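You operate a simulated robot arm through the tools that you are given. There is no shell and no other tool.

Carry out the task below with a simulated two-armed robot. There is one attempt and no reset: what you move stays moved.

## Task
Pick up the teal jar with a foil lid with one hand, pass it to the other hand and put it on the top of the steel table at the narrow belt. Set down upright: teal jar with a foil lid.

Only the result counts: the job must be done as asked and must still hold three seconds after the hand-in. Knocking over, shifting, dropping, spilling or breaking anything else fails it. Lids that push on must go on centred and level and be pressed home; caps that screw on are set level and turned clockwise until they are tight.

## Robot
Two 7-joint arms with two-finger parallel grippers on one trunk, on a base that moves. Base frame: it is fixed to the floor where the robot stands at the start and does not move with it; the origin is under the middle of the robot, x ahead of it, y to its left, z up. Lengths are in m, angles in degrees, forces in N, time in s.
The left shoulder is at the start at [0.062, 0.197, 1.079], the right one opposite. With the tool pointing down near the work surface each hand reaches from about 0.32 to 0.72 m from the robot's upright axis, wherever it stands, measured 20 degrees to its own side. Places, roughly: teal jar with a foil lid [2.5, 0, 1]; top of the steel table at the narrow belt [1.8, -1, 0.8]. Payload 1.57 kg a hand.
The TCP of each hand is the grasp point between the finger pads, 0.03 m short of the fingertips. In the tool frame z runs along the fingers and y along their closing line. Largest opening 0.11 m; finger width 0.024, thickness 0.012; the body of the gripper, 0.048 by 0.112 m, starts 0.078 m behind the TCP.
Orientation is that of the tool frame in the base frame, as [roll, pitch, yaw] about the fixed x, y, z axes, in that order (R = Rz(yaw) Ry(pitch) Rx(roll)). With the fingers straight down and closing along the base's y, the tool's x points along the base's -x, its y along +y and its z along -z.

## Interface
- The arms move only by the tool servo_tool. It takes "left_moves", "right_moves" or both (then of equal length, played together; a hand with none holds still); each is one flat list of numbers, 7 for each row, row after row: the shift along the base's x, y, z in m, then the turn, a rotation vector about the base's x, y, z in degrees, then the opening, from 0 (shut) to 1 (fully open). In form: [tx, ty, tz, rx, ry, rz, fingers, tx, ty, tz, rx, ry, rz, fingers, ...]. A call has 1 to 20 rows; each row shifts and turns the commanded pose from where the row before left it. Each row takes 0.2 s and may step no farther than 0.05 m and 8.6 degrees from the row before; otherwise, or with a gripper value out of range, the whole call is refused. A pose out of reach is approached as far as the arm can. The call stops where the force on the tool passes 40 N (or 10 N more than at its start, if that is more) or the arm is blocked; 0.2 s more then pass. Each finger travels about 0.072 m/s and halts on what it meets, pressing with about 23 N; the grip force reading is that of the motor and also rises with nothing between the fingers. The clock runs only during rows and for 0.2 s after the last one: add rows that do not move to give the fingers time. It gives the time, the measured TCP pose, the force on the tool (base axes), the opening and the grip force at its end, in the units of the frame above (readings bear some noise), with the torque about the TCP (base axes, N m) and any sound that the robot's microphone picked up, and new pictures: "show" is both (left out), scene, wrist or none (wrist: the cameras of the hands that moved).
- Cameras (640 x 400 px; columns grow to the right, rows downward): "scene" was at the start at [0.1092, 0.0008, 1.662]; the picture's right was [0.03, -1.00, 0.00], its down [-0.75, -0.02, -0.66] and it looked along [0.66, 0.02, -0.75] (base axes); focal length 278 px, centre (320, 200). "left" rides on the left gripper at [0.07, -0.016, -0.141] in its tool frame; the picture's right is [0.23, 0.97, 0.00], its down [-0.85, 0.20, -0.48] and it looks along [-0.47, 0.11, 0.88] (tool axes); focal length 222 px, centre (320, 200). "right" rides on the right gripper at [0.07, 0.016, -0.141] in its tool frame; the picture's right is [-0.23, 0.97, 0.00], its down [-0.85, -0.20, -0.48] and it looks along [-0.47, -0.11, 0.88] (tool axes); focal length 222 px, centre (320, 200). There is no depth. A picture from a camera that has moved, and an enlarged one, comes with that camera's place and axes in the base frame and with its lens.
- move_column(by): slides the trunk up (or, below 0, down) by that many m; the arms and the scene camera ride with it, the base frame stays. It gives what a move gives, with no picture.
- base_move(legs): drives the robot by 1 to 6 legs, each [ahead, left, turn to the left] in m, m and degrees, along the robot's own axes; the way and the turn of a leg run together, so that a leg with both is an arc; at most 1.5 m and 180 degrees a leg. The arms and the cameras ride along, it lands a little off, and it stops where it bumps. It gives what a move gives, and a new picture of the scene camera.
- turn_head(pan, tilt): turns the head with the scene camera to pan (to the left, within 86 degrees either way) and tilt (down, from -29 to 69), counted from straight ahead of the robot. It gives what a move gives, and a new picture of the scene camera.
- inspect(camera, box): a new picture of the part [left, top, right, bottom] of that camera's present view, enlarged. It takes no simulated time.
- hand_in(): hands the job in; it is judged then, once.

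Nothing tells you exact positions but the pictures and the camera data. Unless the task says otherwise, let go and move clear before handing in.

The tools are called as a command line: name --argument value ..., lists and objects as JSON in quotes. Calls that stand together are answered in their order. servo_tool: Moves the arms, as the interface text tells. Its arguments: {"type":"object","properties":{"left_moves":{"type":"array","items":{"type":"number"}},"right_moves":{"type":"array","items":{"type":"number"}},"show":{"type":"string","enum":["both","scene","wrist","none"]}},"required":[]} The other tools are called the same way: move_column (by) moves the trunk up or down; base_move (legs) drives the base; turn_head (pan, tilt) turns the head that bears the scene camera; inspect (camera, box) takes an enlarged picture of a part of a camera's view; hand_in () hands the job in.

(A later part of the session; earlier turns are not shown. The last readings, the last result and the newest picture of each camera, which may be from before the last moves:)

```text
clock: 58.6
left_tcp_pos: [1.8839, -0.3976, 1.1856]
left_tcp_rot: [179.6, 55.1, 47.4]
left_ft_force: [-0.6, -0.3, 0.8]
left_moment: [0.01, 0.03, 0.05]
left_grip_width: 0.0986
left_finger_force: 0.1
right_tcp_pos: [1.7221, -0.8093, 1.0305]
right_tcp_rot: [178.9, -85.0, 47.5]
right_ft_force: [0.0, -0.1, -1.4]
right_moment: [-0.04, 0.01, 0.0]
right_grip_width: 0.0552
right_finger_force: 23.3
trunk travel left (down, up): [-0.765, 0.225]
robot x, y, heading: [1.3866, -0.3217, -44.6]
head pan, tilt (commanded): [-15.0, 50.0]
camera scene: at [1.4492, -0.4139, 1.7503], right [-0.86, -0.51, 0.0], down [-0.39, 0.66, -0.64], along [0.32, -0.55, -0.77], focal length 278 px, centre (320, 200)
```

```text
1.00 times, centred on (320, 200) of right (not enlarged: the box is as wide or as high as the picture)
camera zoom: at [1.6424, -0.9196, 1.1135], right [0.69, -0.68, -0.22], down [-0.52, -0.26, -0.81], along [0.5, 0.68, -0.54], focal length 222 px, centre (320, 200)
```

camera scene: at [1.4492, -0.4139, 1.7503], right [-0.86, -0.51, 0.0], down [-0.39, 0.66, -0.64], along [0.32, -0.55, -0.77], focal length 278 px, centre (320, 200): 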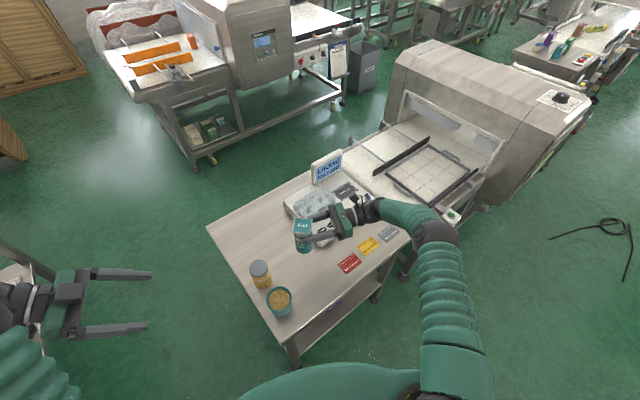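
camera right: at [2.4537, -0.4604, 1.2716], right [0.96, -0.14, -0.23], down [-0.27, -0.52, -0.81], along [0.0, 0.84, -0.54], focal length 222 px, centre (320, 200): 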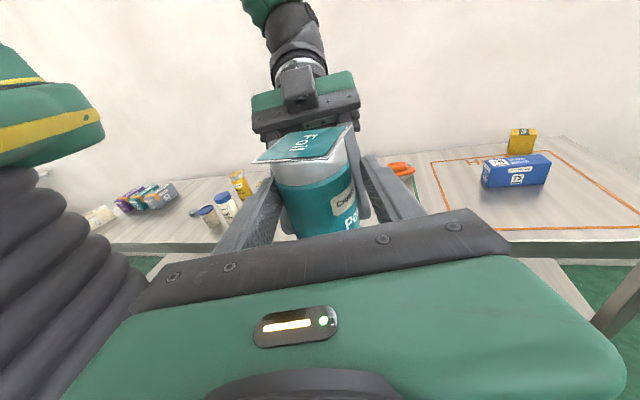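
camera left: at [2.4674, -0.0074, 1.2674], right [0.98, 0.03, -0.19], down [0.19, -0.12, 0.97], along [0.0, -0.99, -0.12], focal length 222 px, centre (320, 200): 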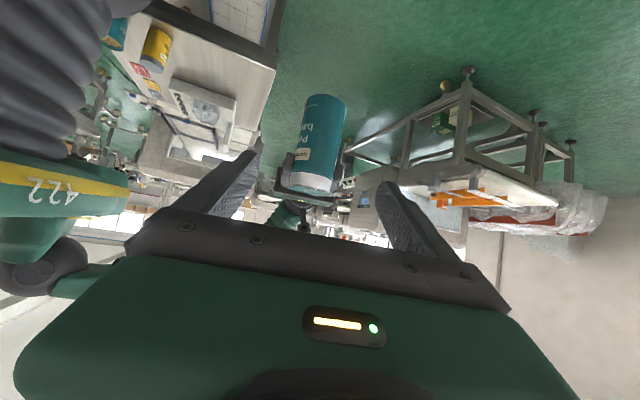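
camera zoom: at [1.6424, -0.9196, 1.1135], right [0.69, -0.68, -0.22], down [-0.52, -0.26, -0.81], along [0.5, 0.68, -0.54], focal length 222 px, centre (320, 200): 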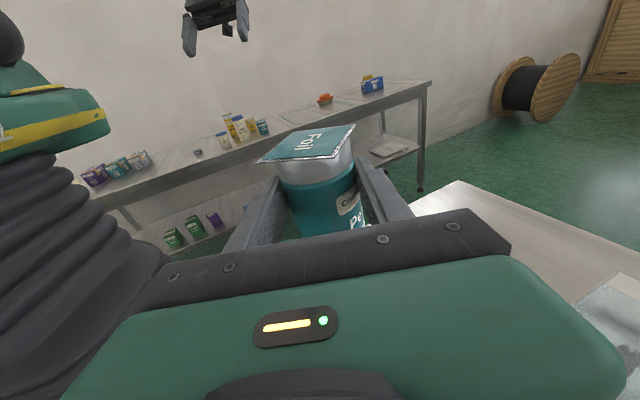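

inspect --camera "scene" --box '[200, 150, 460, 350]'

inspect --camera "left" --box '[0, 0, 640, 400]'

```text
2.00 times, centred on (330, 250) of scene
camera zoom: at [1.4492, -0.4139, 1.7503], right [-0.86, -0.51, 0.0], down [-0.39, 0.66, -0.64], along [0.32, -0.55, -0.77], focal length 556 px, centre (300, 100)
```

zoom: 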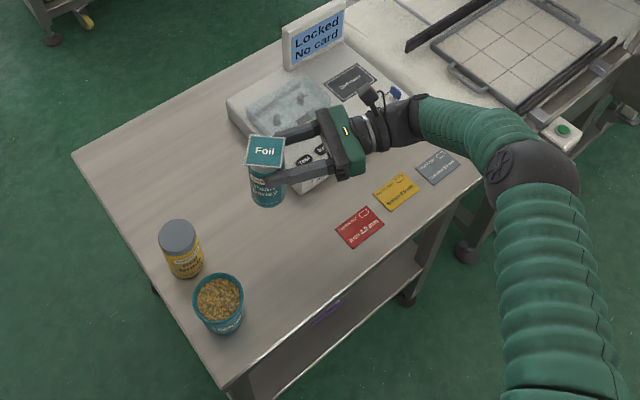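

```text
1.00 times, centred on (320, 200) of left (not enlarged: the box is as wide or as high as the picture)
camera zoom: at [1.9774, -0.2723, 1.2092], right [0.81, -0.56, -0.18], down [0.08, -0.2, 0.98], along [-0.58, -0.8, -0.12], focal length 222 px, centre (320, 200)
```

zoom: 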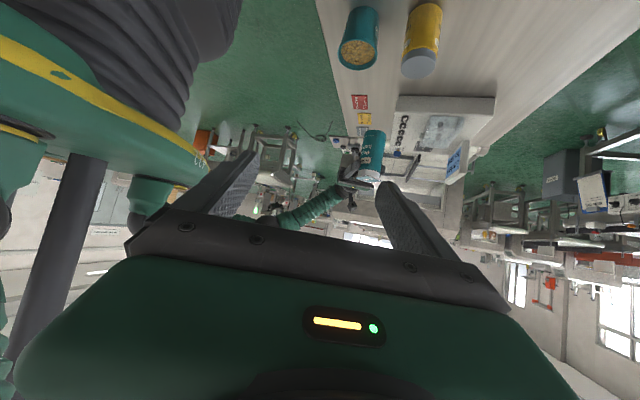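

The jar hangs over the free area with the device corner, cup and yellow jar all well clear. I lower it most of the way, shifting about 2 cm toward the near edge for extra room from the device.

servo_tool --right_moves '[-0.004, 0.0012, -0.028, 0, 0, 0, 0, -0.004, 0.0012, -0.028, 0, 0, 0, 0, -0.004, 0.0012, -0.028, 0, 0, 0, 0, -0.004, 0.0012, -0.028, 0, 0, 0, 0, -0.004, 0.0012, -0.028, 0, 0, 0, 0]' --show "both"

inspect --camera "scene" --box '[240, 190, 440, 340]'

```text
clock: 60.0
left_tcp_pos: [1.8817, -0.3958, 1.1857]
left_tcp_rot: [179.5, 55.2, 47.4]
left_ft_force: [-0.6, 0.4, 0.1]
left_moment: [0.0, 0.0, 0.01]
left_grip_width: 0.099
left_finger_force: 0.0
right_tcp_pos: [1.7059, -0.8358, 0.9555]
right_tcp_rot: [140.2, -79.8, 85.1]
right_ft_force: [0.7, 0.4, -2.9]
right_moment: [-0.04, -0.02, -0.01]
right_grip_width: 0.0556
right_finger_force: 22.7
right hand out of reach, approached as far as the arm can: row 4, 5
trunk travel left (down, up): [-0.765, 0.225]
robot x, y, heading: [1.3867, -0.3203, -44.7]
head pan, tilt (commanded): [-15.0, 50.0]
stopped in row 5 (right hand): the arm was blocked; the commanded pose is now the measured one
camera scene: at [1.4493, -0.4141, 1.7503], right [-0.86, -0.51, 0.0], down [-0.39, 0.66, -0.64], along [0.32, -0.55, -0.77], focal length 278 px, centre (320, 200)
camera right: at [1.6198, -0.9344, 1.0448], right [0.69, -0.71, -0.11], down [-0.49, -0.35, -0.8], along [0.53, 0.61, -0.59], focal length 222 px, centre (320, 200)
```

scene: 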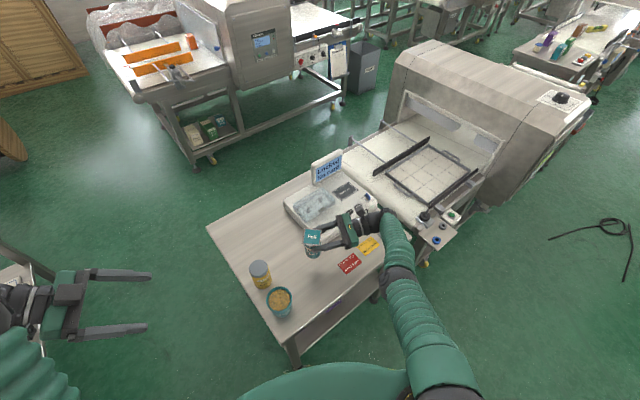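
right: 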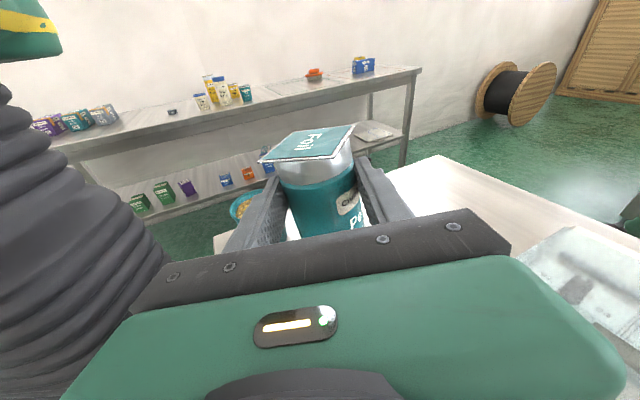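

```text
2.67 times, centred on (340, 265) of scene
camera zoom: at [1.4493, -0.4141, 1.7503], right [-0.86, -0.51, 0.0], down [-0.39, 0.66, -0.64], along [0.32, -0.55, -0.77], focal length 741 px, centre (267, 27)
```

zoom: 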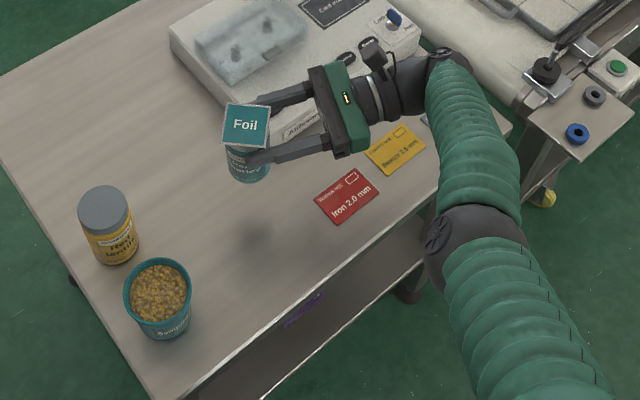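

The right arm ran into its reach limit while lowering, and the hand tipped the jar a few degrees; nothing was touched. I'll go back to the earlier pose, upright, and then lower with the trunk instead.

servo_tool --right_moves '[0.0015, 0.0073, 0.019, 1.63, 0.665, 0.21, 0, 0.0015, 0.0073, 0.019, 1.63, 0.665, 0.21, 0, 0.0015, 0.0073, 0.019, 1.63, 0.665, 0.21, 0, 0.0015, 0.0073, 0.019, 1.63, 0.665, 0.21, 0, 0, 0, 0, 0, 0, 0, 0]' --show "both"

```text
clock: 61.2
left_tcp_pos: [1.8833, -0.3967, 1.1844]
left_tcp_rot: [179.5, 55.1, 47.3]
left_ft_force: [0.2, -0.7, -1.0]
left_moment: [0.02, -0.02, 0.01]
left_grip_width: 0.0991
left_finger_force: 0.1
right_tcp_pos: [1.7285, -0.8363, 1.0107]
right_tcp_rot: [-173.6, -85.3, 40.4]
right_ft_force: [-0.7, 0.6, -3.0]
right_moment: [-0.04, 0.08, -0.01]
right_grip_width: 0.0557
right_finger_force: 22.4
right hand out of reach, approached as far as the arm can: row 1, 2, 3, 4
trunk travel left (down, up): [-0.765, 0.225]
robot x, y, heading: [1.388, -0.3202, -44.6]
head pan, tilt (commanded): [-15.0, 50.0]
camera scene: at [1.4497, -0.414, 1.7503], right [-0.86, -0.51, 0.0], down [-0.39, 0.66, -0.64], along [0.32, -0.55, -0.77], focal length 278 px, centre (320, 200)
camera right: at [1.6489, -0.9469, 1.0907], right [0.7, -0.68, -0.24], down [-0.52, -0.26, -0.81], along [0.49, 0.69, -0.53], focal length 222 px, centre (320, 200)
```

scene: 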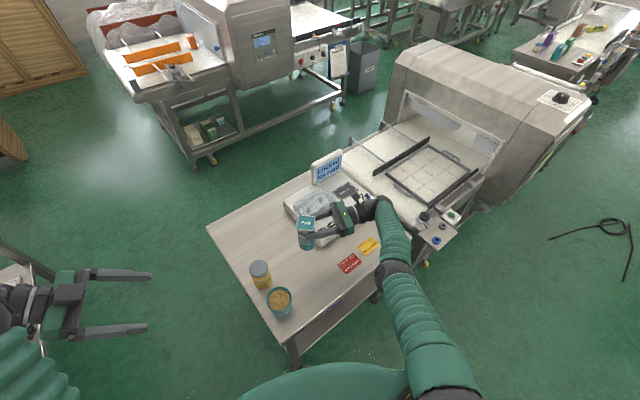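
right: 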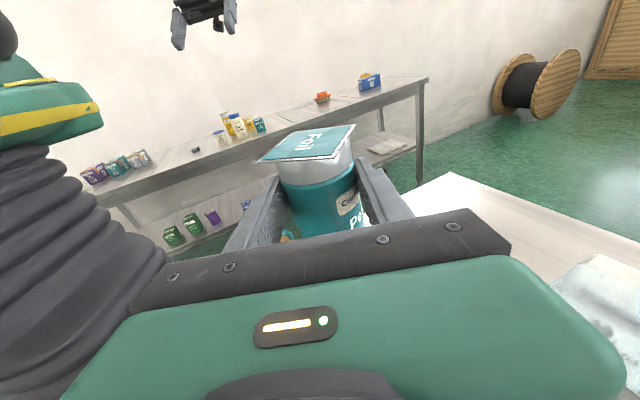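

The arm has drifted into an awkward elbow posture. I'll bring the hand back closer to the robot and a bit higher so it can recover, still well above the table items.

servo_tool --right_moves '[0, 0.02, 0.012, 0, 0, 0, 0, 0, 0.025, 0.012, 0, 0, 0, 0, 0, 0.025, 0.012, 0, 0, 0, 0, 0, 0.025, 0.012, 0, 0, 0, 0, 0, 0, 0, 0, 0, 0, 0]' --show "both"

```text
clock: 62.4
left_tcp_pos: [1.8825, -0.3957, 1.1861]
left_tcp_rot: [179.4, 55.1, 47.3]
left_ft_force: [0.3, 0.0, -0.1]
left_moment: [-0.01, 0.02, -0.03]
left_grip_width: 0.0989
left_finger_force: 0.0
right_tcp_pos: [1.77, -0.8177, 1.022]
right_tcp_rot: [-174.4, -85.3, 41.0]
right_ft_force: [0.5, 0.8, -3.2]
right_moment: [-0.02, 0.01, 0.0]
right_grip_width: 0.0555
right_finger_force: 23.1
right hand out of reach, approached as far as the arm can: row 1, 2, 3, 4
trunk travel left (down, up): [-0.765, 0.225]
robot x, y, heading: [1.3891, -0.3212, -44.6]
head pan, tilt (commanded): [-15.0, 50.0]
camera scene: at [1.45, -0.4137, 1.7503], right [-0.86, -0.51, 0.0], down [-0.39, 0.66, -0.64], along [0.32, -0.55, -0.77], focal length 278 px, centre (320, 200)
camera right: at [1.6904, -0.9285, 1.1032], right [0.69, -0.68, -0.23], down [-0.53, -0.26, -0.81], along [0.49, 0.69, -0.54], focal length 222 px, centre (320, 200)
```

scene: 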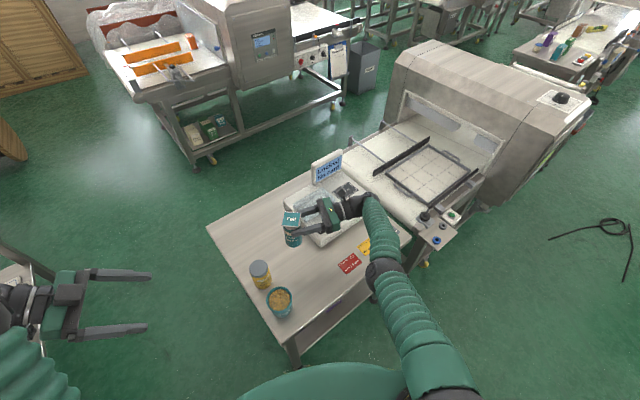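
right: 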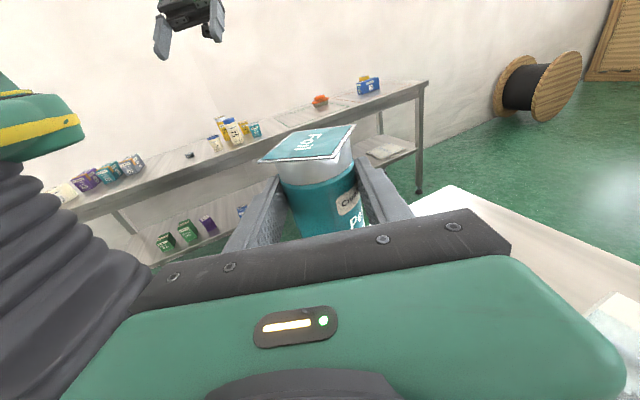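

In this elbow posture the wrist seems to be at its limit with the hand pointing fully left. I'll turn the hand clockwise about the vertical, toward pointing ahead, which should ease the wrist, while staying over the free spot.

servo_tool --right_moves '[0, -0.02, 0, 0, 0, -8, 0, 0, -0.02, 0, 0, 0, -8, 0, 0, -0.02, 0, 0, 0, -8, 0, 0, -0.02, 0, 0, 0, -8, 0, 0, 0, 0, 0, 0, 0, 0]' --show "both"

```text
clock: 63.6
left_tcp_pos: [1.8827, -0.3962, 1.1842]
left_tcp_rot: [179.4, 55.0, 47.4]
left_ft_force: [-0.7, -0.3, -0.4]
left_moment: [0.0, 0.0, 0.03]
left_grip_width: 0.0989
left_finger_force: 0.0
right_tcp_pos: [1.796, -0.945, 0.9993]
right_tcp_rot: [-174.4, -85.3, 9.1]
right_ft_force: [0.0, 0.1, -2.2]
right_moment: [-0.02, 0.05, 0.01]
right_grip_width: 0.0552
right_finger_force: 22.5
right hand out of reach, approached as far as the arm can: row 1, 2, 3, 4
trunk travel left (down, up): [-0.765, 0.225]
robot x, y, heading: [1.3854, -0.3251, -44.5]
head pan, tilt (commanded): [-15.0, 50.0]
camera scene: at [1.4496, -0.4141, 1.7503], right [-0.86, -0.51, 0.0], down [-0.39, 0.66, -0.64], along [0.32, -0.55, -0.77], focal length 278 px, centre (320, 200)
camera right: at [1.6709, -0.9971, 1.0796], right [0.23, -0.94, -0.23], down [-0.58, 0.06, -0.81], along [0.78, 0.32, -0.54], focal length 222 px, centre (320, 200)
```

scene: 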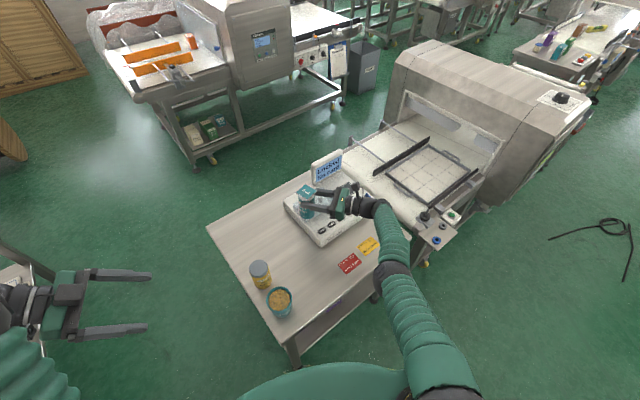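
right: 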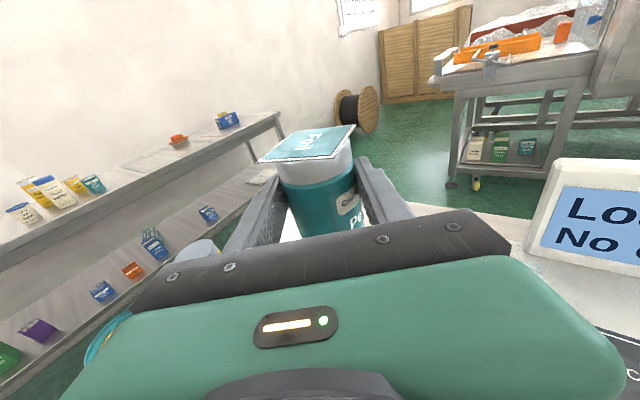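

The hand took the new heading but the arm looks stretched straight and is lagging behind the commanded place. I'll give it some rows of time at the same command to see if it bends back.

servo_tool --right_moves '[0, 0, 0, 0, 0, 0, 0, 0, 0, 0, 0, 0, 0, 0, 0, 0, 0, 0, 0, 0, 0, 0, 0, 0, 0, 0, 0, 0, 0, 0, 0, 0, 0, 0, 0]' --show "none"

```text
clock: 64.8
left_tcp_pos: [1.8831, -0.3956, 1.1859]
left_tcp_rot: [179.5, 55.1, 47.3]
left_ft_force: [-0.2, -0.2, 0.3]
left_moment: [0.02, 0.01, 0.01]
left_grip_width: 0.0989
left_finger_force: 0.1
right_tcp_pos: [1.796, -0.945, 0.9992]
right_tcp_rot: [-174.6, -85.3, 9.2]
right_ft_force: [-0.5, -0.4, -2.5]
right_moment: [0.0, 0.02, -0.03]
right_grip_width: 0.0556
right_finger_force: 22.9
trunk travel left (down, up): [-0.765, 0.225]
robot x, y, heading: [1.387, -0.3163, -44.4]
head pan, tilt (commanded): [-15.0, 50.0]
```

servo_tool --right_moves '[-0.01, 0.015, 0, 0, 0, 0, 0, -0.01, 0.015, 0, 0, 0, 0, 0]' --show "scene"

```text
clock: 65.4
left_tcp_pos: [1.8835, -0.3956, 1.1857]
left_tcp_rot: [179.6, 55.1, 47.4]
left_ft_force: [0.2, -0.5, -0.1]
left_moment: [-0.03, -0.03, -0.01]
left_grip_width: 0.0991
left_finger_force: 0.1
right_tcp_pos: [1.7906, -0.9426, 0.9853]
right_tcp_rot: [-174.5, -85.3, 9.2]
right_ft_force: [-0.2, -0.2, -2.8]
right_moment: [-0.02, 0.05, -0.03]
right_grip_width: 0.0554
right_finger_force: 23.5
right hand out of reach, approached as far as the arm can: row 1, 2
trunk travel left (down, up): [-0.765, 0.225]
robot x, y, heading: [1.3829, -0.3191, -44.5]
head pan, tilt (commanded): [-15.0, 50.0]
camera scene: at [1.4496, -0.4142, 1.7503], right [-0.86, -0.51, 0.0], down [-0.39, 0.66, -0.64], along [0.32, -0.55, -0.77], focal length 278 px, centre (320, 200)
```

scene: 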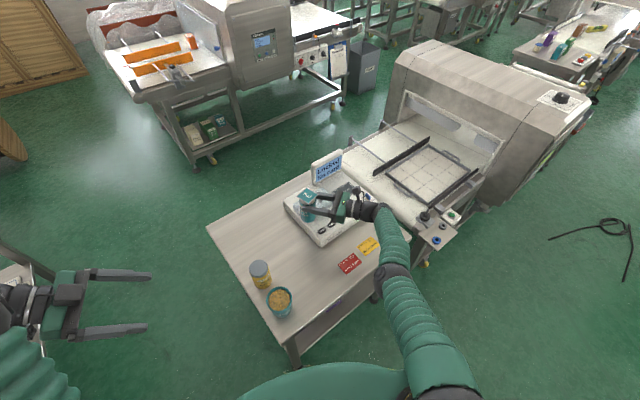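

The arm is stretched out straight. I'll command it upward, which is safe here, to get the elbow to bend again.

servo_tool --right_moves '[0, 0, 0.03, 0, 0, 0, 0, 0, 0, 0.03, 0, 0, 0, 0, 0, 0, 0.03, 0, 0, 0, 0, 0, 0, 0.03, 0, 0, 0, 0]' --show "scene"

```text
clock: 66.4
left_tcp_pos: [1.8815, -0.3958, 1.1851]
left_tcp_rot: [179.5, 55.2, 47.3]
left_ft_force: [0.8, 0.7, -0.5]
left_moment: [0.01, 0.01, 0.02]
left_grip_width: 0.0992
left_finger_force: 0.1
right_tcp_pos: [1.8081, -0.9749, 1.0927]
right_tcp_rot: [-174.3, -85.2, 8.9]
right_ft_force: [-0.1, 0.3, -2.9]
right_moment: [0.0, 0.03, 0.02]
right_grip_width: 0.0555
right_finger_force: 23.2
right hand out of reach, approached as far as the arm can: row 1, 2, 3, 4
trunk travel left (down, up): [-0.765, 0.225]
robot x, y, heading: [1.3864, -0.3192, -44.6]
head pan, tilt (commanded): [-15.0, 50.0]
camera scene: at [1.4496, -0.4139, 1.7503], right [-0.86, -0.51, 0.0], down [-0.39, 0.66, -0.64], along [0.32, -0.55, -0.77], focal length 278 px, centre (320, 200)
```

scene: 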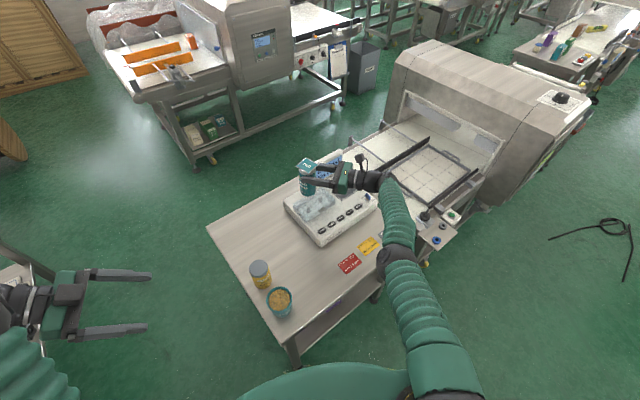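

inspect --camera "scene" --box '[260, 130, 520, 400]'

inspect --camera "left" --box '[100, 0, 560, 260]'

inspect --camera "right" --box '[0, 0, 640, 400]'

```text
1.48 times, centred on (390, 265) of scene
camera zoom: at [1.4496, -0.4139, 1.7503], right [-0.86, -0.51, 0.0], down [-0.39, 0.66, -0.64], along [0.32, -0.55, -0.77], focal length 412 px, centre (216, 104)
```

zoom: 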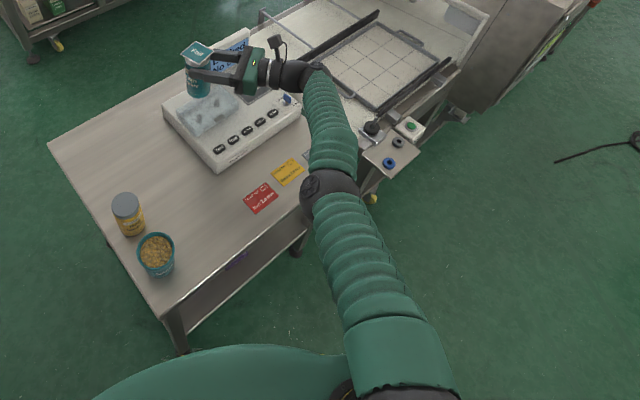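

```text
1.39 times, centred on (330, 130) of left
camera zoom: at [1.9762, -0.2707, 1.2098], right [0.81, -0.56, -0.18], down [0.08, -0.2, 0.98], along [-0.58, -0.8, -0.12], focal length 309 px, centre (306, 297)
```

zoom: 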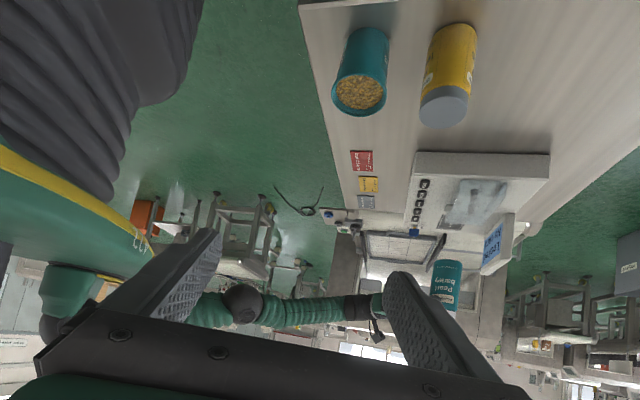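

```text
1.00 times, centred on (320, 200) of right (not enlarged: the box is as wide or as high as the picture)
camera zoom: at [1.6828, -1.0276, 1.1735], right [0.23, -0.94, -0.23], down [-0.58, 0.06, -0.81], along [0.78, 0.32, -0.54], focal length 222 px, centre (320, 200)
```

zoom: 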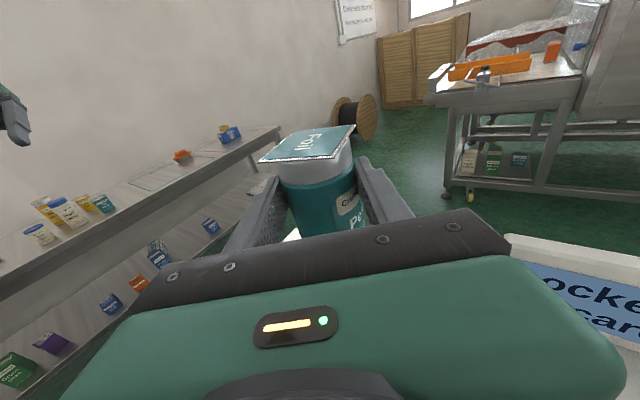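

The arm is stretched out but stable, and it holds the jar upright to within half a degree. So I'll leave the arm as it is and place the jar with the base and the trunk: first back the robot off so the jar comes over the free spot.

base_move --legs '[[-0.202, 0.054, 0]]'

inspect --camera "scene" --box '[240, 100, 500, 320]'

inspect --camera "right" --box '[0, 0, 640, 400]'

```text
clock: 68.0
left_tcp_pos: [1.7806, -0.2222, 1.1844]
left_tcp_rot: [179.7, 55.0, 47.4]
left_ft_force: [0.5, 0.5, -0.2]
left_moment: [-0.02, -0.03, 0.01]
left_grip_width: 0.0989
left_finger_force: 0.0
right_tcp_pos: [1.7046, -0.8009, 1.0898]
right_tcp_rot: [-172.2, -85.2, 6.8]
right_ft_force: [0.7, -0.2, -3.8]
right_moment: [0.02, 0.03, 0.0]
right_grip_width: 0.0555
right_finger_force: 23.0
trunk travel left (down, up): [-0.765, 0.225]
robot x, y, heading: [1.2825, -0.1446, -44.8]
head pan, tilt (commanded): [-15.0, 50.0]
camera scene: at [1.3482, -0.2408, 1.7498], right [-0.86, -0.5, 0.0], down [-0.39, 0.66, -0.64], along [0.32, -0.55, -0.77], focal length 278 px, centre (320, 200)
```

scene: 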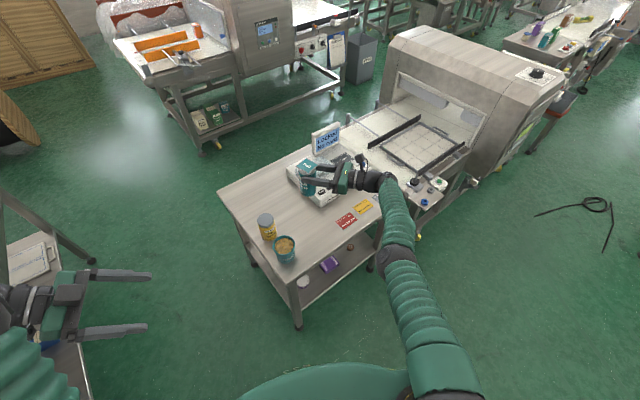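

```text
1.82 times, centred on (370, 210) of scene
camera zoom: at [1.3482, -0.2408, 1.7498], right [-0.86, -0.5, 0.0], down [-0.39, 0.66, -0.64], along [0.32, -0.55, -0.77], focal length 505 px, centre (229, 182)
```

zoom: 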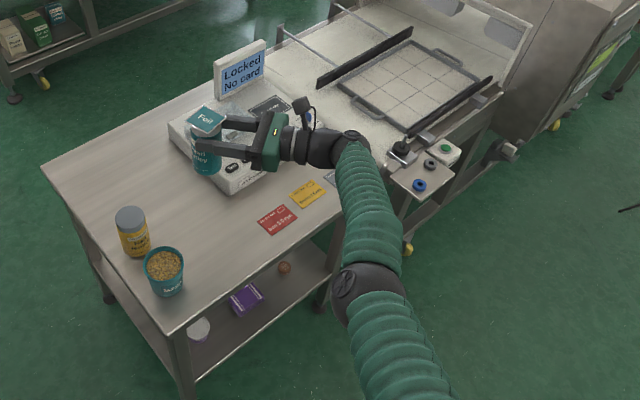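

```text
1.00 times, centred on (320, 200) of right (not enlarged: the box is as wide or as high as the picture)
camera zoom: at [1.5791, -0.8528, 1.1705], right [0.23, -0.94, -0.24], down [-0.58, 0.06, -0.81], along [0.78, 0.32, -0.54], focal length 222 px, centre (320, 200)
```

zoom: 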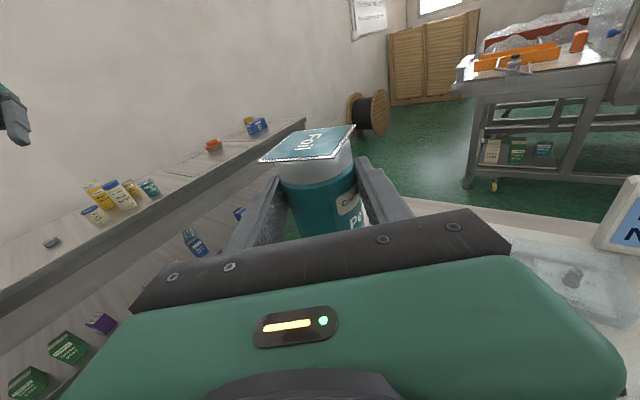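

The jar's axis is now at about (1.722, -0.796), over the free spot, upright, with at least 0.14 m to the device, cup and cards. I lower the trunk most of the way.

move_column --by -0.17

turn_head --pan -15 --tilt 42

inspect --camera "scene" --box '[240, 150, 420, 290]'

inspect --camera "right" --box '[0, 0, 640, 400]'

```text
clock: 70.0
left_tcp_pos: [1.7771, -0.216, 1.0171]
left_tcp_rot: [179.2, 55.1, 46.8]
left_ft_force: [0.7, 0.3, -0.5]
left_moment: [0.02, -0.01, 0.02]
left_grip_width: 0.0989
left_finger_force: 0.1
right_tcp_pos: [1.7012, -0.7988, 0.9235]
right_tcp_rot: [-175.9, -85.4, 10.5]
right_ft_force: [-0.6, 0.5, -2.9]
right_moment: [-0.03, 0.05, -0.02]
right_grip_width: 0.0555
right_finger_force: 22.8
trunk travel left (down, up): [-0.595, 0.395]
robot x, y, heading: [1.2874, -0.1453, -44.6]
head pan, tilt (commanded): [-15.0, 50.0]
```

```text
clock: 70.7
left_tcp_pos: [1.7765, -0.2156, 1.0165]
left_tcp_rot: [179.2, 55.2, 47.0]
left_ft_force: [0.3, -0.1, -0.7]
left_moment: [0.02, 0.03, -0.03]
left_grip_width: 0.0991
left_finger_force: 0.0
right_tcp_pos: [1.7013, -0.7968, 0.9236]
right_tcp_rot: [-175.6, -85.4, 10.3]
right_ft_force: [-0.2, -0.7, -2.0]
right_moment: [-0.02, 0.06, 0.02]
right_grip_width: 0.0553
right_finger_force: 22.5
trunk travel left (down, up): [-0.595, 0.395]
robot x, y, heading: [1.2816, -0.1459, -44.6]
head pan, tilt (commanded): [-15.0, 42.0]
camera scene: at [1.3482, -0.241, 1.5915], right [-0.86, -0.5, 0.0], down [-0.34, 0.58, -0.74], along [0.37, -0.64, -0.67], focal length 278 px, centre (320, 200)
```

scene: 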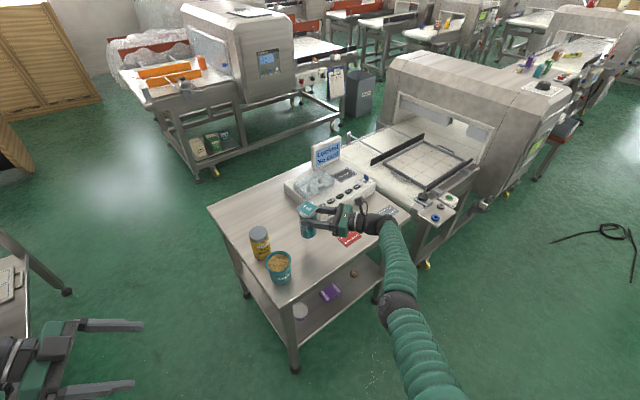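

```text
2.86 times, centred on (330, 220) of scene
camera zoom: at [1.3482, -0.241, 1.5915], right [-0.86, -0.5, 0.0], down [-0.34, 0.58, -0.74], along [0.37, -0.64, -0.67], focal length 794 px, centre (291, 143)
```

zoom: 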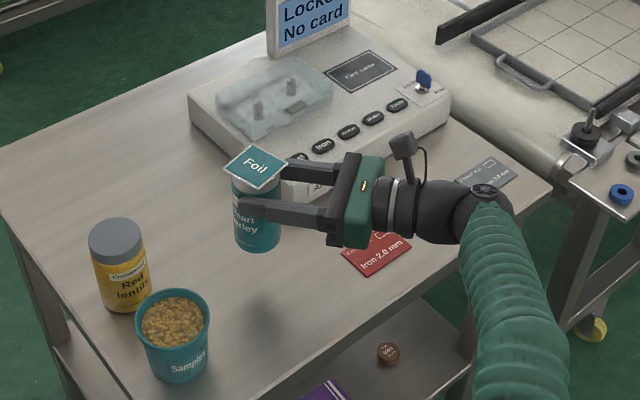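

```text
1.00 times, centred on (320, 200) of right (not enlarged: the box is as wide or as high as the picture)
camera zoom: at [1.576, -0.8489, 1.0043], right [0.23, -0.95, -0.23], down [-0.58, 0.06, -0.81], along [0.78, 0.32, -0.54], focal length 222 px, centre (320, 200)
```

zoom: 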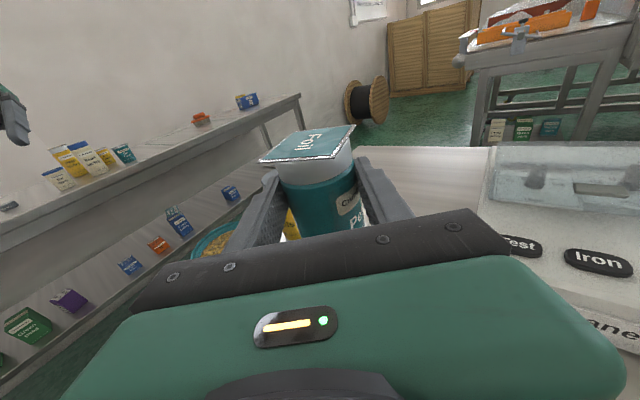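

The jar's bottom is about 0.08 m above the table and everything around it is clear. I lower another 0.055 m and look again.

move_column --by -0.055

inspect --camera "scene" --box '[240, 150, 420, 290]'

inspect --camera "left" --box '[200, 0, 560, 260]'

```text
clock: 71.6
left_tcp_pos: [1.7764, -0.2157, 0.962]
left_tcp_rot: [179.3, 55.0, 46.9]
left_ft_force: [1.1, -0.2, 0.4]
left_moment: [0.02, -0.03, 0.0]
left_grip_width: 0.099
left_finger_force: 0.0
right_tcp_pos: [1.7014, -0.7982, 0.8694]
right_tcp_rot: [-175.7, -85.4, 10.5]
right_ft_force: [0.5, -0.1, -2.7]
right_moment: [0.03, 0.05, -0.02]
right_grip_width: 0.0555
right_finger_force: 23.1
trunk travel left (down, up): [-0.54, 0.45]
robot x, y, heading: [1.2818, -0.1395, -44.9]
head pan, tilt (commanded): [-15.0, 42.0]
```

```text
2.86 times, centred on (330, 220) of scene
camera zoom: at [1.3479, -0.2407, 1.5365], right [-0.86, -0.5, 0.0], down [-0.34, 0.58, -0.74], along [0.37, -0.64, -0.67], focal length 794 px, centre (291, 143)
```

zoom: 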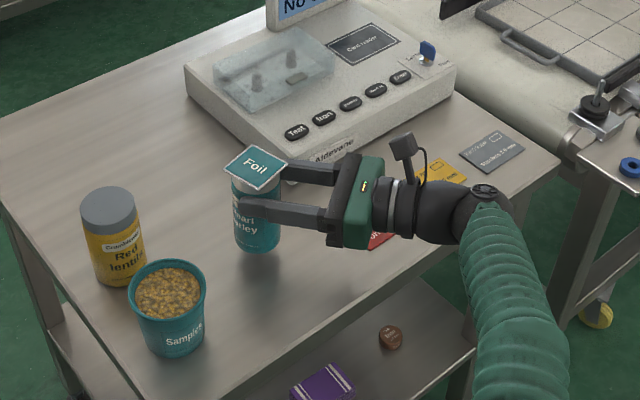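

```text
1.54 times, centred on (380, 130) of left
camera zoom: at [1.8698, -0.0911, 0.9859], right [0.81, -0.56, -0.18], down [0.08, -0.2, 0.98], along [-0.58, -0.8, -0.12], focal length 342 px, centre (228, 308)
```

zoom: 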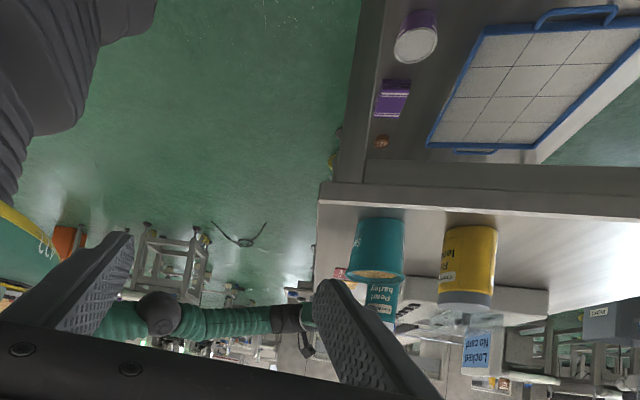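

About 0.025 m remains by my estimate. I go down in small steps and watch the force on the hand.

move_column --by -0.012

move_column --by -0.005

inspect --camera "scene" --box '[280, 180, 380, 250]'

```text
clock: 72.2
left_tcp_pos: [1.7761, -0.2172, 0.949]
left_tcp_rot: [179.2, 55.1, 46.9]
left_ft_force: [-0.1, -0.2, -0.4]
left_moment: [-0.01, 0.01, -0.01]
left_grip_width: 0.0991
left_finger_force: 0.1
right_tcp_pos: [1.702, -0.7962, 0.8564]
right_tcp_rot: [-175.8, -85.3, 10.4]
right_ft_force: [0.1, -0.3, -2.6]
right_moment: [-0.02, 0.09, -0.01]
right_grip_width: 0.0554
right_finger_force: 23.2
trunk travel left (down, up): [-0.528, 0.462]
robot x, y, heading: [1.2836, -0.1426, -44.7]
head pan, tilt (commanded): [-15.0, 42.0]
```

```text
clock: 72.8
left_tcp_pos: [1.7753, -0.2153, 0.9434]
left_tcp_rot: [179.2, 55.1, 47.0]
left_ft_force: [0.7, -0.5, 0.7]
left_moment: [0.02, 0.0, -0.02]
left_grip_width: 0.0991
left_finger_force: 0.0
right_tcp_pos: [1.7008, -0.7966, 0.8506]
right_tcp_rot: [-175.7, -85.3, 10.4]
right_ft_force: [0.0, 0.1, -2.1]
right_moment: [0.0, 0.08, 0.0]
right_grip_width: 0.0555
right_finger_force: 22.4
trunk travel left (down, up): [-0.523, 0.467]
robot x, y, heading: [1.2819, -0.141, -44.6]
head pan, tilt (commanded): [-15.0, 42.0]
```

```text
5.71 times, centred on (330, 215) of scene
camera zoom: at [1.348, -0.2408, 1.5195], right [-0.86, -0.5, 0.0], down [-0.34, 0.58, -0.74], along [0.37, -0.64, -0.67], focal length 1587 px, centre (263, 114)
```

zoom: 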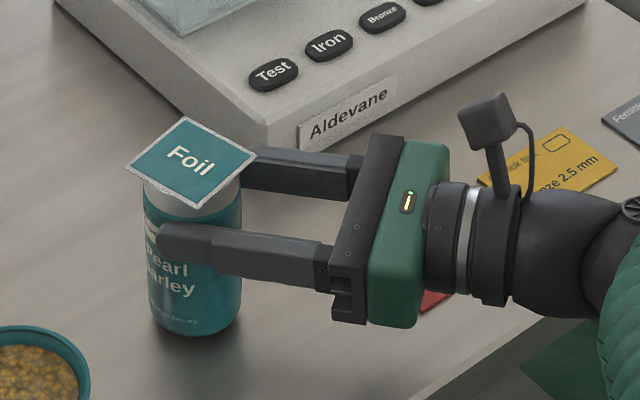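

There's still no contact and the force is just the jar's weight. I keep lowering in 3 mm steps.

move_column --by -0.003

move_column --by -0.003

```text
clock: 73.3
left_tcp_pos: [1.7774, -0.2157, 0.9397]
left_tcp_rot: [179.2, 55.1, 47.0]
left_ft_force: [0.9, 0.8, 0.4]
left_moment: [0.0, -0.01, -0.04]
left_grip_width: 0.0991
left_finger_force: 0.1
right_tcp_pos: [1.7019, -0.7975, 0.8469]
right_tcp_rot: [-175.6, -85.3, 10.3]
right_ft_force: [0.7, -0.1, -2.3]
right_moment: [0.03, 0.04, 0.02]
right_grip_width: 0.0554
right_finger_force: 22.8
trunk travel left (down, up): [-0.52, 0.47]
robot x, y, heading: [1.2843, -0.1456, -44.8]
head pan, tilt (commanded): [-15.0, 42.0]
```

```text
clock: 73.8
left_tcp_pos: [1.776, -0.217, 0.9384]
left_tcp_rot: [179.1, 55.1, 47.0]
left_ft_force: [0.3, -0.1, 0.2]
left_moment: [0.02, -0.01, -0.01]
left_grip_width: 0.0988
left_finger_force: 0.1
right_tcp_pos: [1.7022, -0.7967, 0.8449]
right_tcp_rot: [-175.6, -85.3, 10.2]
right_ft_force: [0.7, -0.4, -2.3]
right_moment: [0.03, 0.01, -0.02]
right_grip_width: 0.0556
right_finger_force: 23.1
trunk travel left (down, up): [-0.517, 0.473]
robot x, y, heading: [1.2782, -0.1424, -44.6]
head pan, tilt (commanded): [-15.0, 42.0]
```

move_column --by -0.003

move_column --by -0.003

inspect --camera "scene" --box '[290, 200, 340, 245]'

```text
clock: 74.3
left_tcp_pos: [1.7754, -0.2143, 0.9365]
left_tcp_rot: [179.2, 55.1, 46.9]
left_ft_force: [-0.3, 0.6, 0.1]
left_moment: [-0.02, -0.02, -0.02]
left_grip_width: 0.0986
left_finger_force: 0.1
right_tcp_pos: [1.7015, -0.7966, 0.8448]
right_tcp_rot: [-177.0, -85.6, 11.8]
right_ft_force: [1.3, -1.5, 5.9]
right_moment: [-0.21, -0.03, -0.01]
right_grip_width: 0.0555
right_finger_force: 23.4
trunk travel left (down, up): [-0.514, 0.476]
robot x, y, heading: [1.2821, -0.1462, -44.5]
head pan, tilt (commanded): [-15.0, 42.0]
```

```text
clock: 74.8
left_tcp_pos: [1.7749, -0.2159, 0.9336]
left_tcp_rot: [179.1, 55.2, 46.7]
left_ft_force: [0.4, 0.2, 0.6]
left_moment: [-0.01, -0.01, 0.02]
left_grip_width: 0.0988
left_finger_force: 0.1
right_tcp_pos: [1.701, -0.7957, 0.8437]
right_tcp_rot: [-177.6, -85.5, 12.2]
right_ft_force: [1.4, -3.8, 18.0]
right_moment: [0.11, -0.41, 0.14]
right_grip_width: 0.056
right_finger_force: 23.1
trunk travel left (down, up): [-0.511, 0.479]
robot x, y, heading: [1.2834, -0.144, -44.6]
head pan, tilt (commanded): [-15.0, 42.0]
```

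```text
8.89 times, centred on (315, 222) of scene
camera zoom: at [1.346, -0.2371, 1.5082], right [-0.86, -0.5, 0.0], down [-0.34, 0.58, -0.74], along [0.37, -0.64, -0.67], focal length 2469 px, centre (364, 0)
```

zoom: 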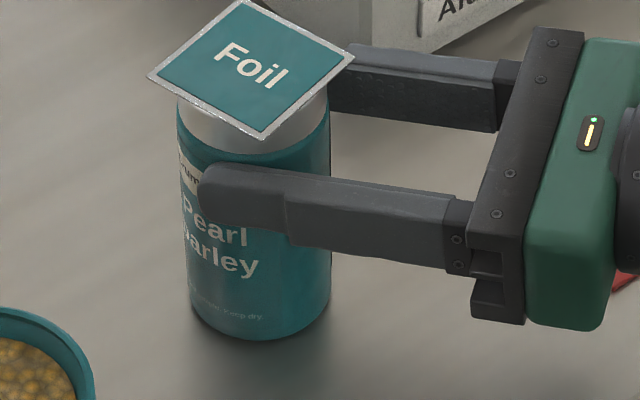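

The jar has touched down, and the hand now presses it with about 20 N. I ease the trunk up 3 mm to relieve that, then open the right gripper.

move_column --by 0.003

inspect --camera "scene" --box '[290, 200, 340, 245]'

```text
clock: 75.3
left_tcp_pos: [1.7759, -0.2154, 0.9356]
left_tcp_rot: [179.1, 55.1, 46.9]
left_ft_force: [-0.5, 1.8, -0.4]
left_moment: [-0.01, -0.01, -0.02]
left_grip_width: 0.0988
left_finger_force: 0.2
right_tcp_pos: [1.7018, -0.7963, 0.8431]
right_tcp_rot: [-176.4, -85.2, 11.1]
right_ft_force: [2.6, -4.3, 11.2]
right_moment: [-0.32, -0.64, -0.14]
right_grip_width: 0.0553
right_finger_force: 22.9
trunk travel left (down, up): [-0.514, 0.476]
robot x, y, heading: [1.282, -0.1443, -44.8]
head pan, tilt (commanded): [-15.0, 42.0]
```

```text
8.89 times, centred on (315, 222) of scene
camera zoom: at [1.3465, -0.2383, 1.5108], right [-0.86, -0.5, 0.0], down [-0.34, 0.58, -0.74], along [0.37, -0.64, -0.67], focal length 2469 px, centre (364, 0)
```

zoom: 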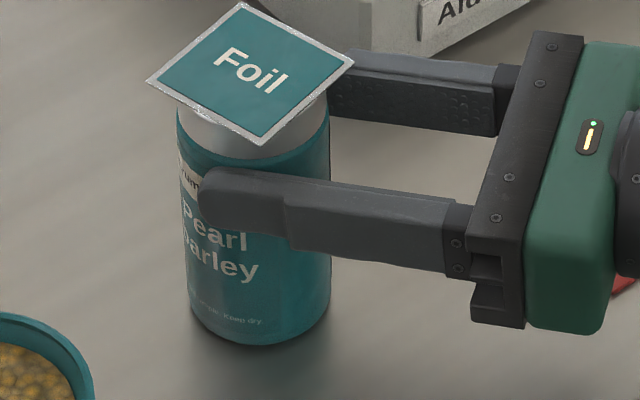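

move_column --by 0.002

```text
clock: 75.9
left_tcp_pos: [1.7755, -0.2155, 0.9378]
left_tcp_rot: [179.2, 55.1, 46.9]
left_ft_force: [0.0, 0.9, -0.1]
left_moment: [-0.04, -0.04, -0.03]
left_grip_width: 0.0992
left_finger_force: 0.1
right_tcp_pos: [1.7009, -0.7962, 0.8439]
right_tcp_rot: [-175.0, -85.1, 9.9]
right_ft_force: [-0.5, -0.6, 3.1]
right_moment: [-0.17, -0.17, -0.04]
right_grip_width: 0.0553
right_finger_force: 22.4
trunk travel left (down, up): [-0.516, 0.474]
robot x, y, heading: [1.2799, -0.1396, -44.9]
head pan, tilt (commanded): [-15.0, 42.0]
```

The jar now rests on the table with only a few newtons of load on the hand. I open the right fingers.

servo_tool --right_moves '[0, 0, 0, 0, 0, 0, 0.6, 0, 0, 0, 0, 0, 0, 0.8, 0, 0, 0, 0, 0, 0, 1, 0, 0, 0, 0, 0, 0, 1]' --show "both"

inspect --camera "scene" --box '[280, 180, 380, 250]'

```text
clock: 76.9
left_tcp_pos: [1.7749, -0.2162, 0.9369]
left_tcp_rot: [179.2, 55.2, 46.9]
left_ft_force: [-0.3, 0.3, 1.4]
left_moment: [0.02, 0.02, -0.02]
left_grip_width: 0.099
left_finger_force: 0.1
right_tcp_pos: [1.7006, -0.7965, 0.8447]
right_tcp_rot: [-175.8, -85.2, 10.6]
right_ft_force: [-0.2, -0.3, -0.3]
right_moment: [-0.02, -0.03, 0.01]
right_grip_width: 0.11
right_finger_force: 0.1
trunk travel left (down, up): [-0.516, 0.474]
robot x, y, heading: [1.2815, -0.1437, -44.7]
head pan, tilt (commanded): [-15.0, 42.0]
camera scene: at [1.3477, -0.2402, 1.5126], right [-0.86, -0.5, 0.0], down [-0.34, 0.58, -0.74], along [0.37, -0.64, -0.67], focal length 278 px, centre (320, 200)
camera right: at [1.5758, -0.8484, 0.9256], right [0.23, -0.95, -0.23], down [-0.58, 0.06, -0.81], along [0.78, 0.32, -0.54], focal length 222 px, centre (320, 200)
```

scene: 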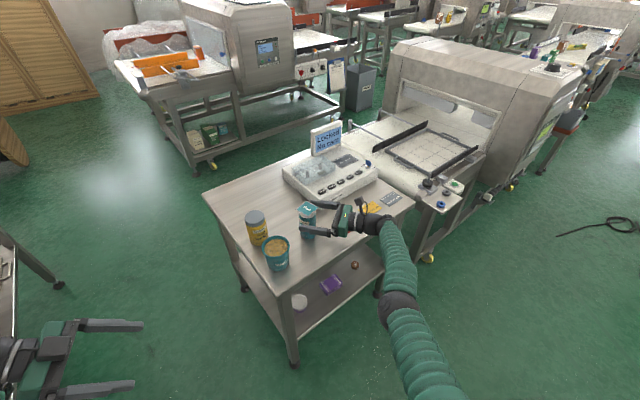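
right: 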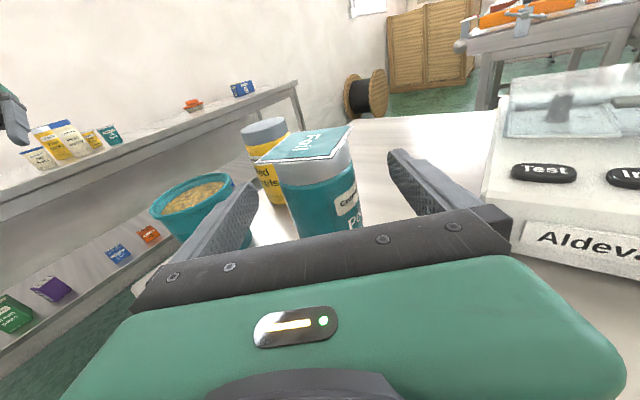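

```text
5.71 times, centred on (330, 215) of scene
camera zoom: at [1.3477, -0.2402, 1.5126], right [-0.86, -0.5, 0.0], down [-0.34, 0.58, -0.74], along [0.37, -0.64, -0.67], focal length 1587 px, centre (263, 114)
```

zoom: 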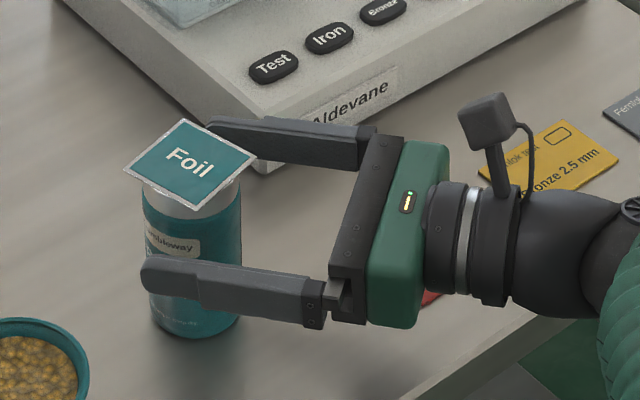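

The jar stands upright by itself between the open fingers. I withdraw the hand straight back along its own direction by moving the base.

base_move --legs '[[-0.072, -0.12, 0]]'

inspect --camera "scene" --box '[240, 150, 420, 290]'

```text
clock: 78.2
left_tcp_pos: [1.6424, -0.2496, 0.9363]
left_tcp_rot: [179.0, 55.2, 46.9]
left_ft_force: [0.3, 0.0, -0.7]
left_moment: [0.01, -0.03, -0.01]
left_grip_width: 0.099
left_finger_force: 0.2
right_tcp_pos: [1.5661, -0.8318, 0.8444]
right_tcp_rot: [-178.1, -85.2, 12.8]
right_ft_force: [-0.5, -0.9, -0.7]
right_moment: [0.01, -0.01, 0.0]
right_grip_width: 0.1099
right_finger_force: 0.0
trunk travel left (down, up): [-0.516, 0.474]
robot x, y, heading: [1.1483, -0.1804, -44.6]
head pan, tilt (commanded): [-15.0, 42.0]
camera scene: at [1.2171, -0.2701, 1.5127], right [-0.86, -0.5, 0.01], down [-0.34, 0.58, -0.74], along [0.37, -0.64, -0.67], focal length 278 px, centre (320, 200)
```

scene: 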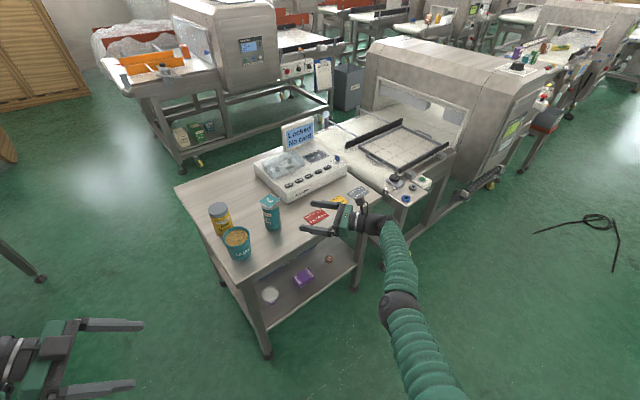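

```text
2.86 times, centred on (330, 220) of scene
camera zoom: at [1.2171, -0.2701, 1.5127], right [-0.86, -0.5, 0.01], down [-0.34, 0.58, -0.74], along [0.37, -0.64, -0.67], focal length 794 px, centre (291, 143)
```

zoom: 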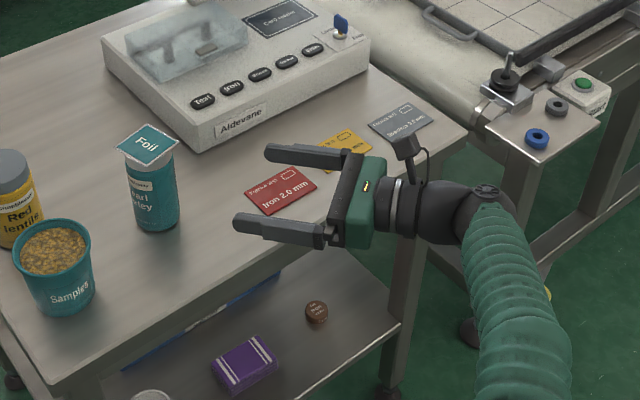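

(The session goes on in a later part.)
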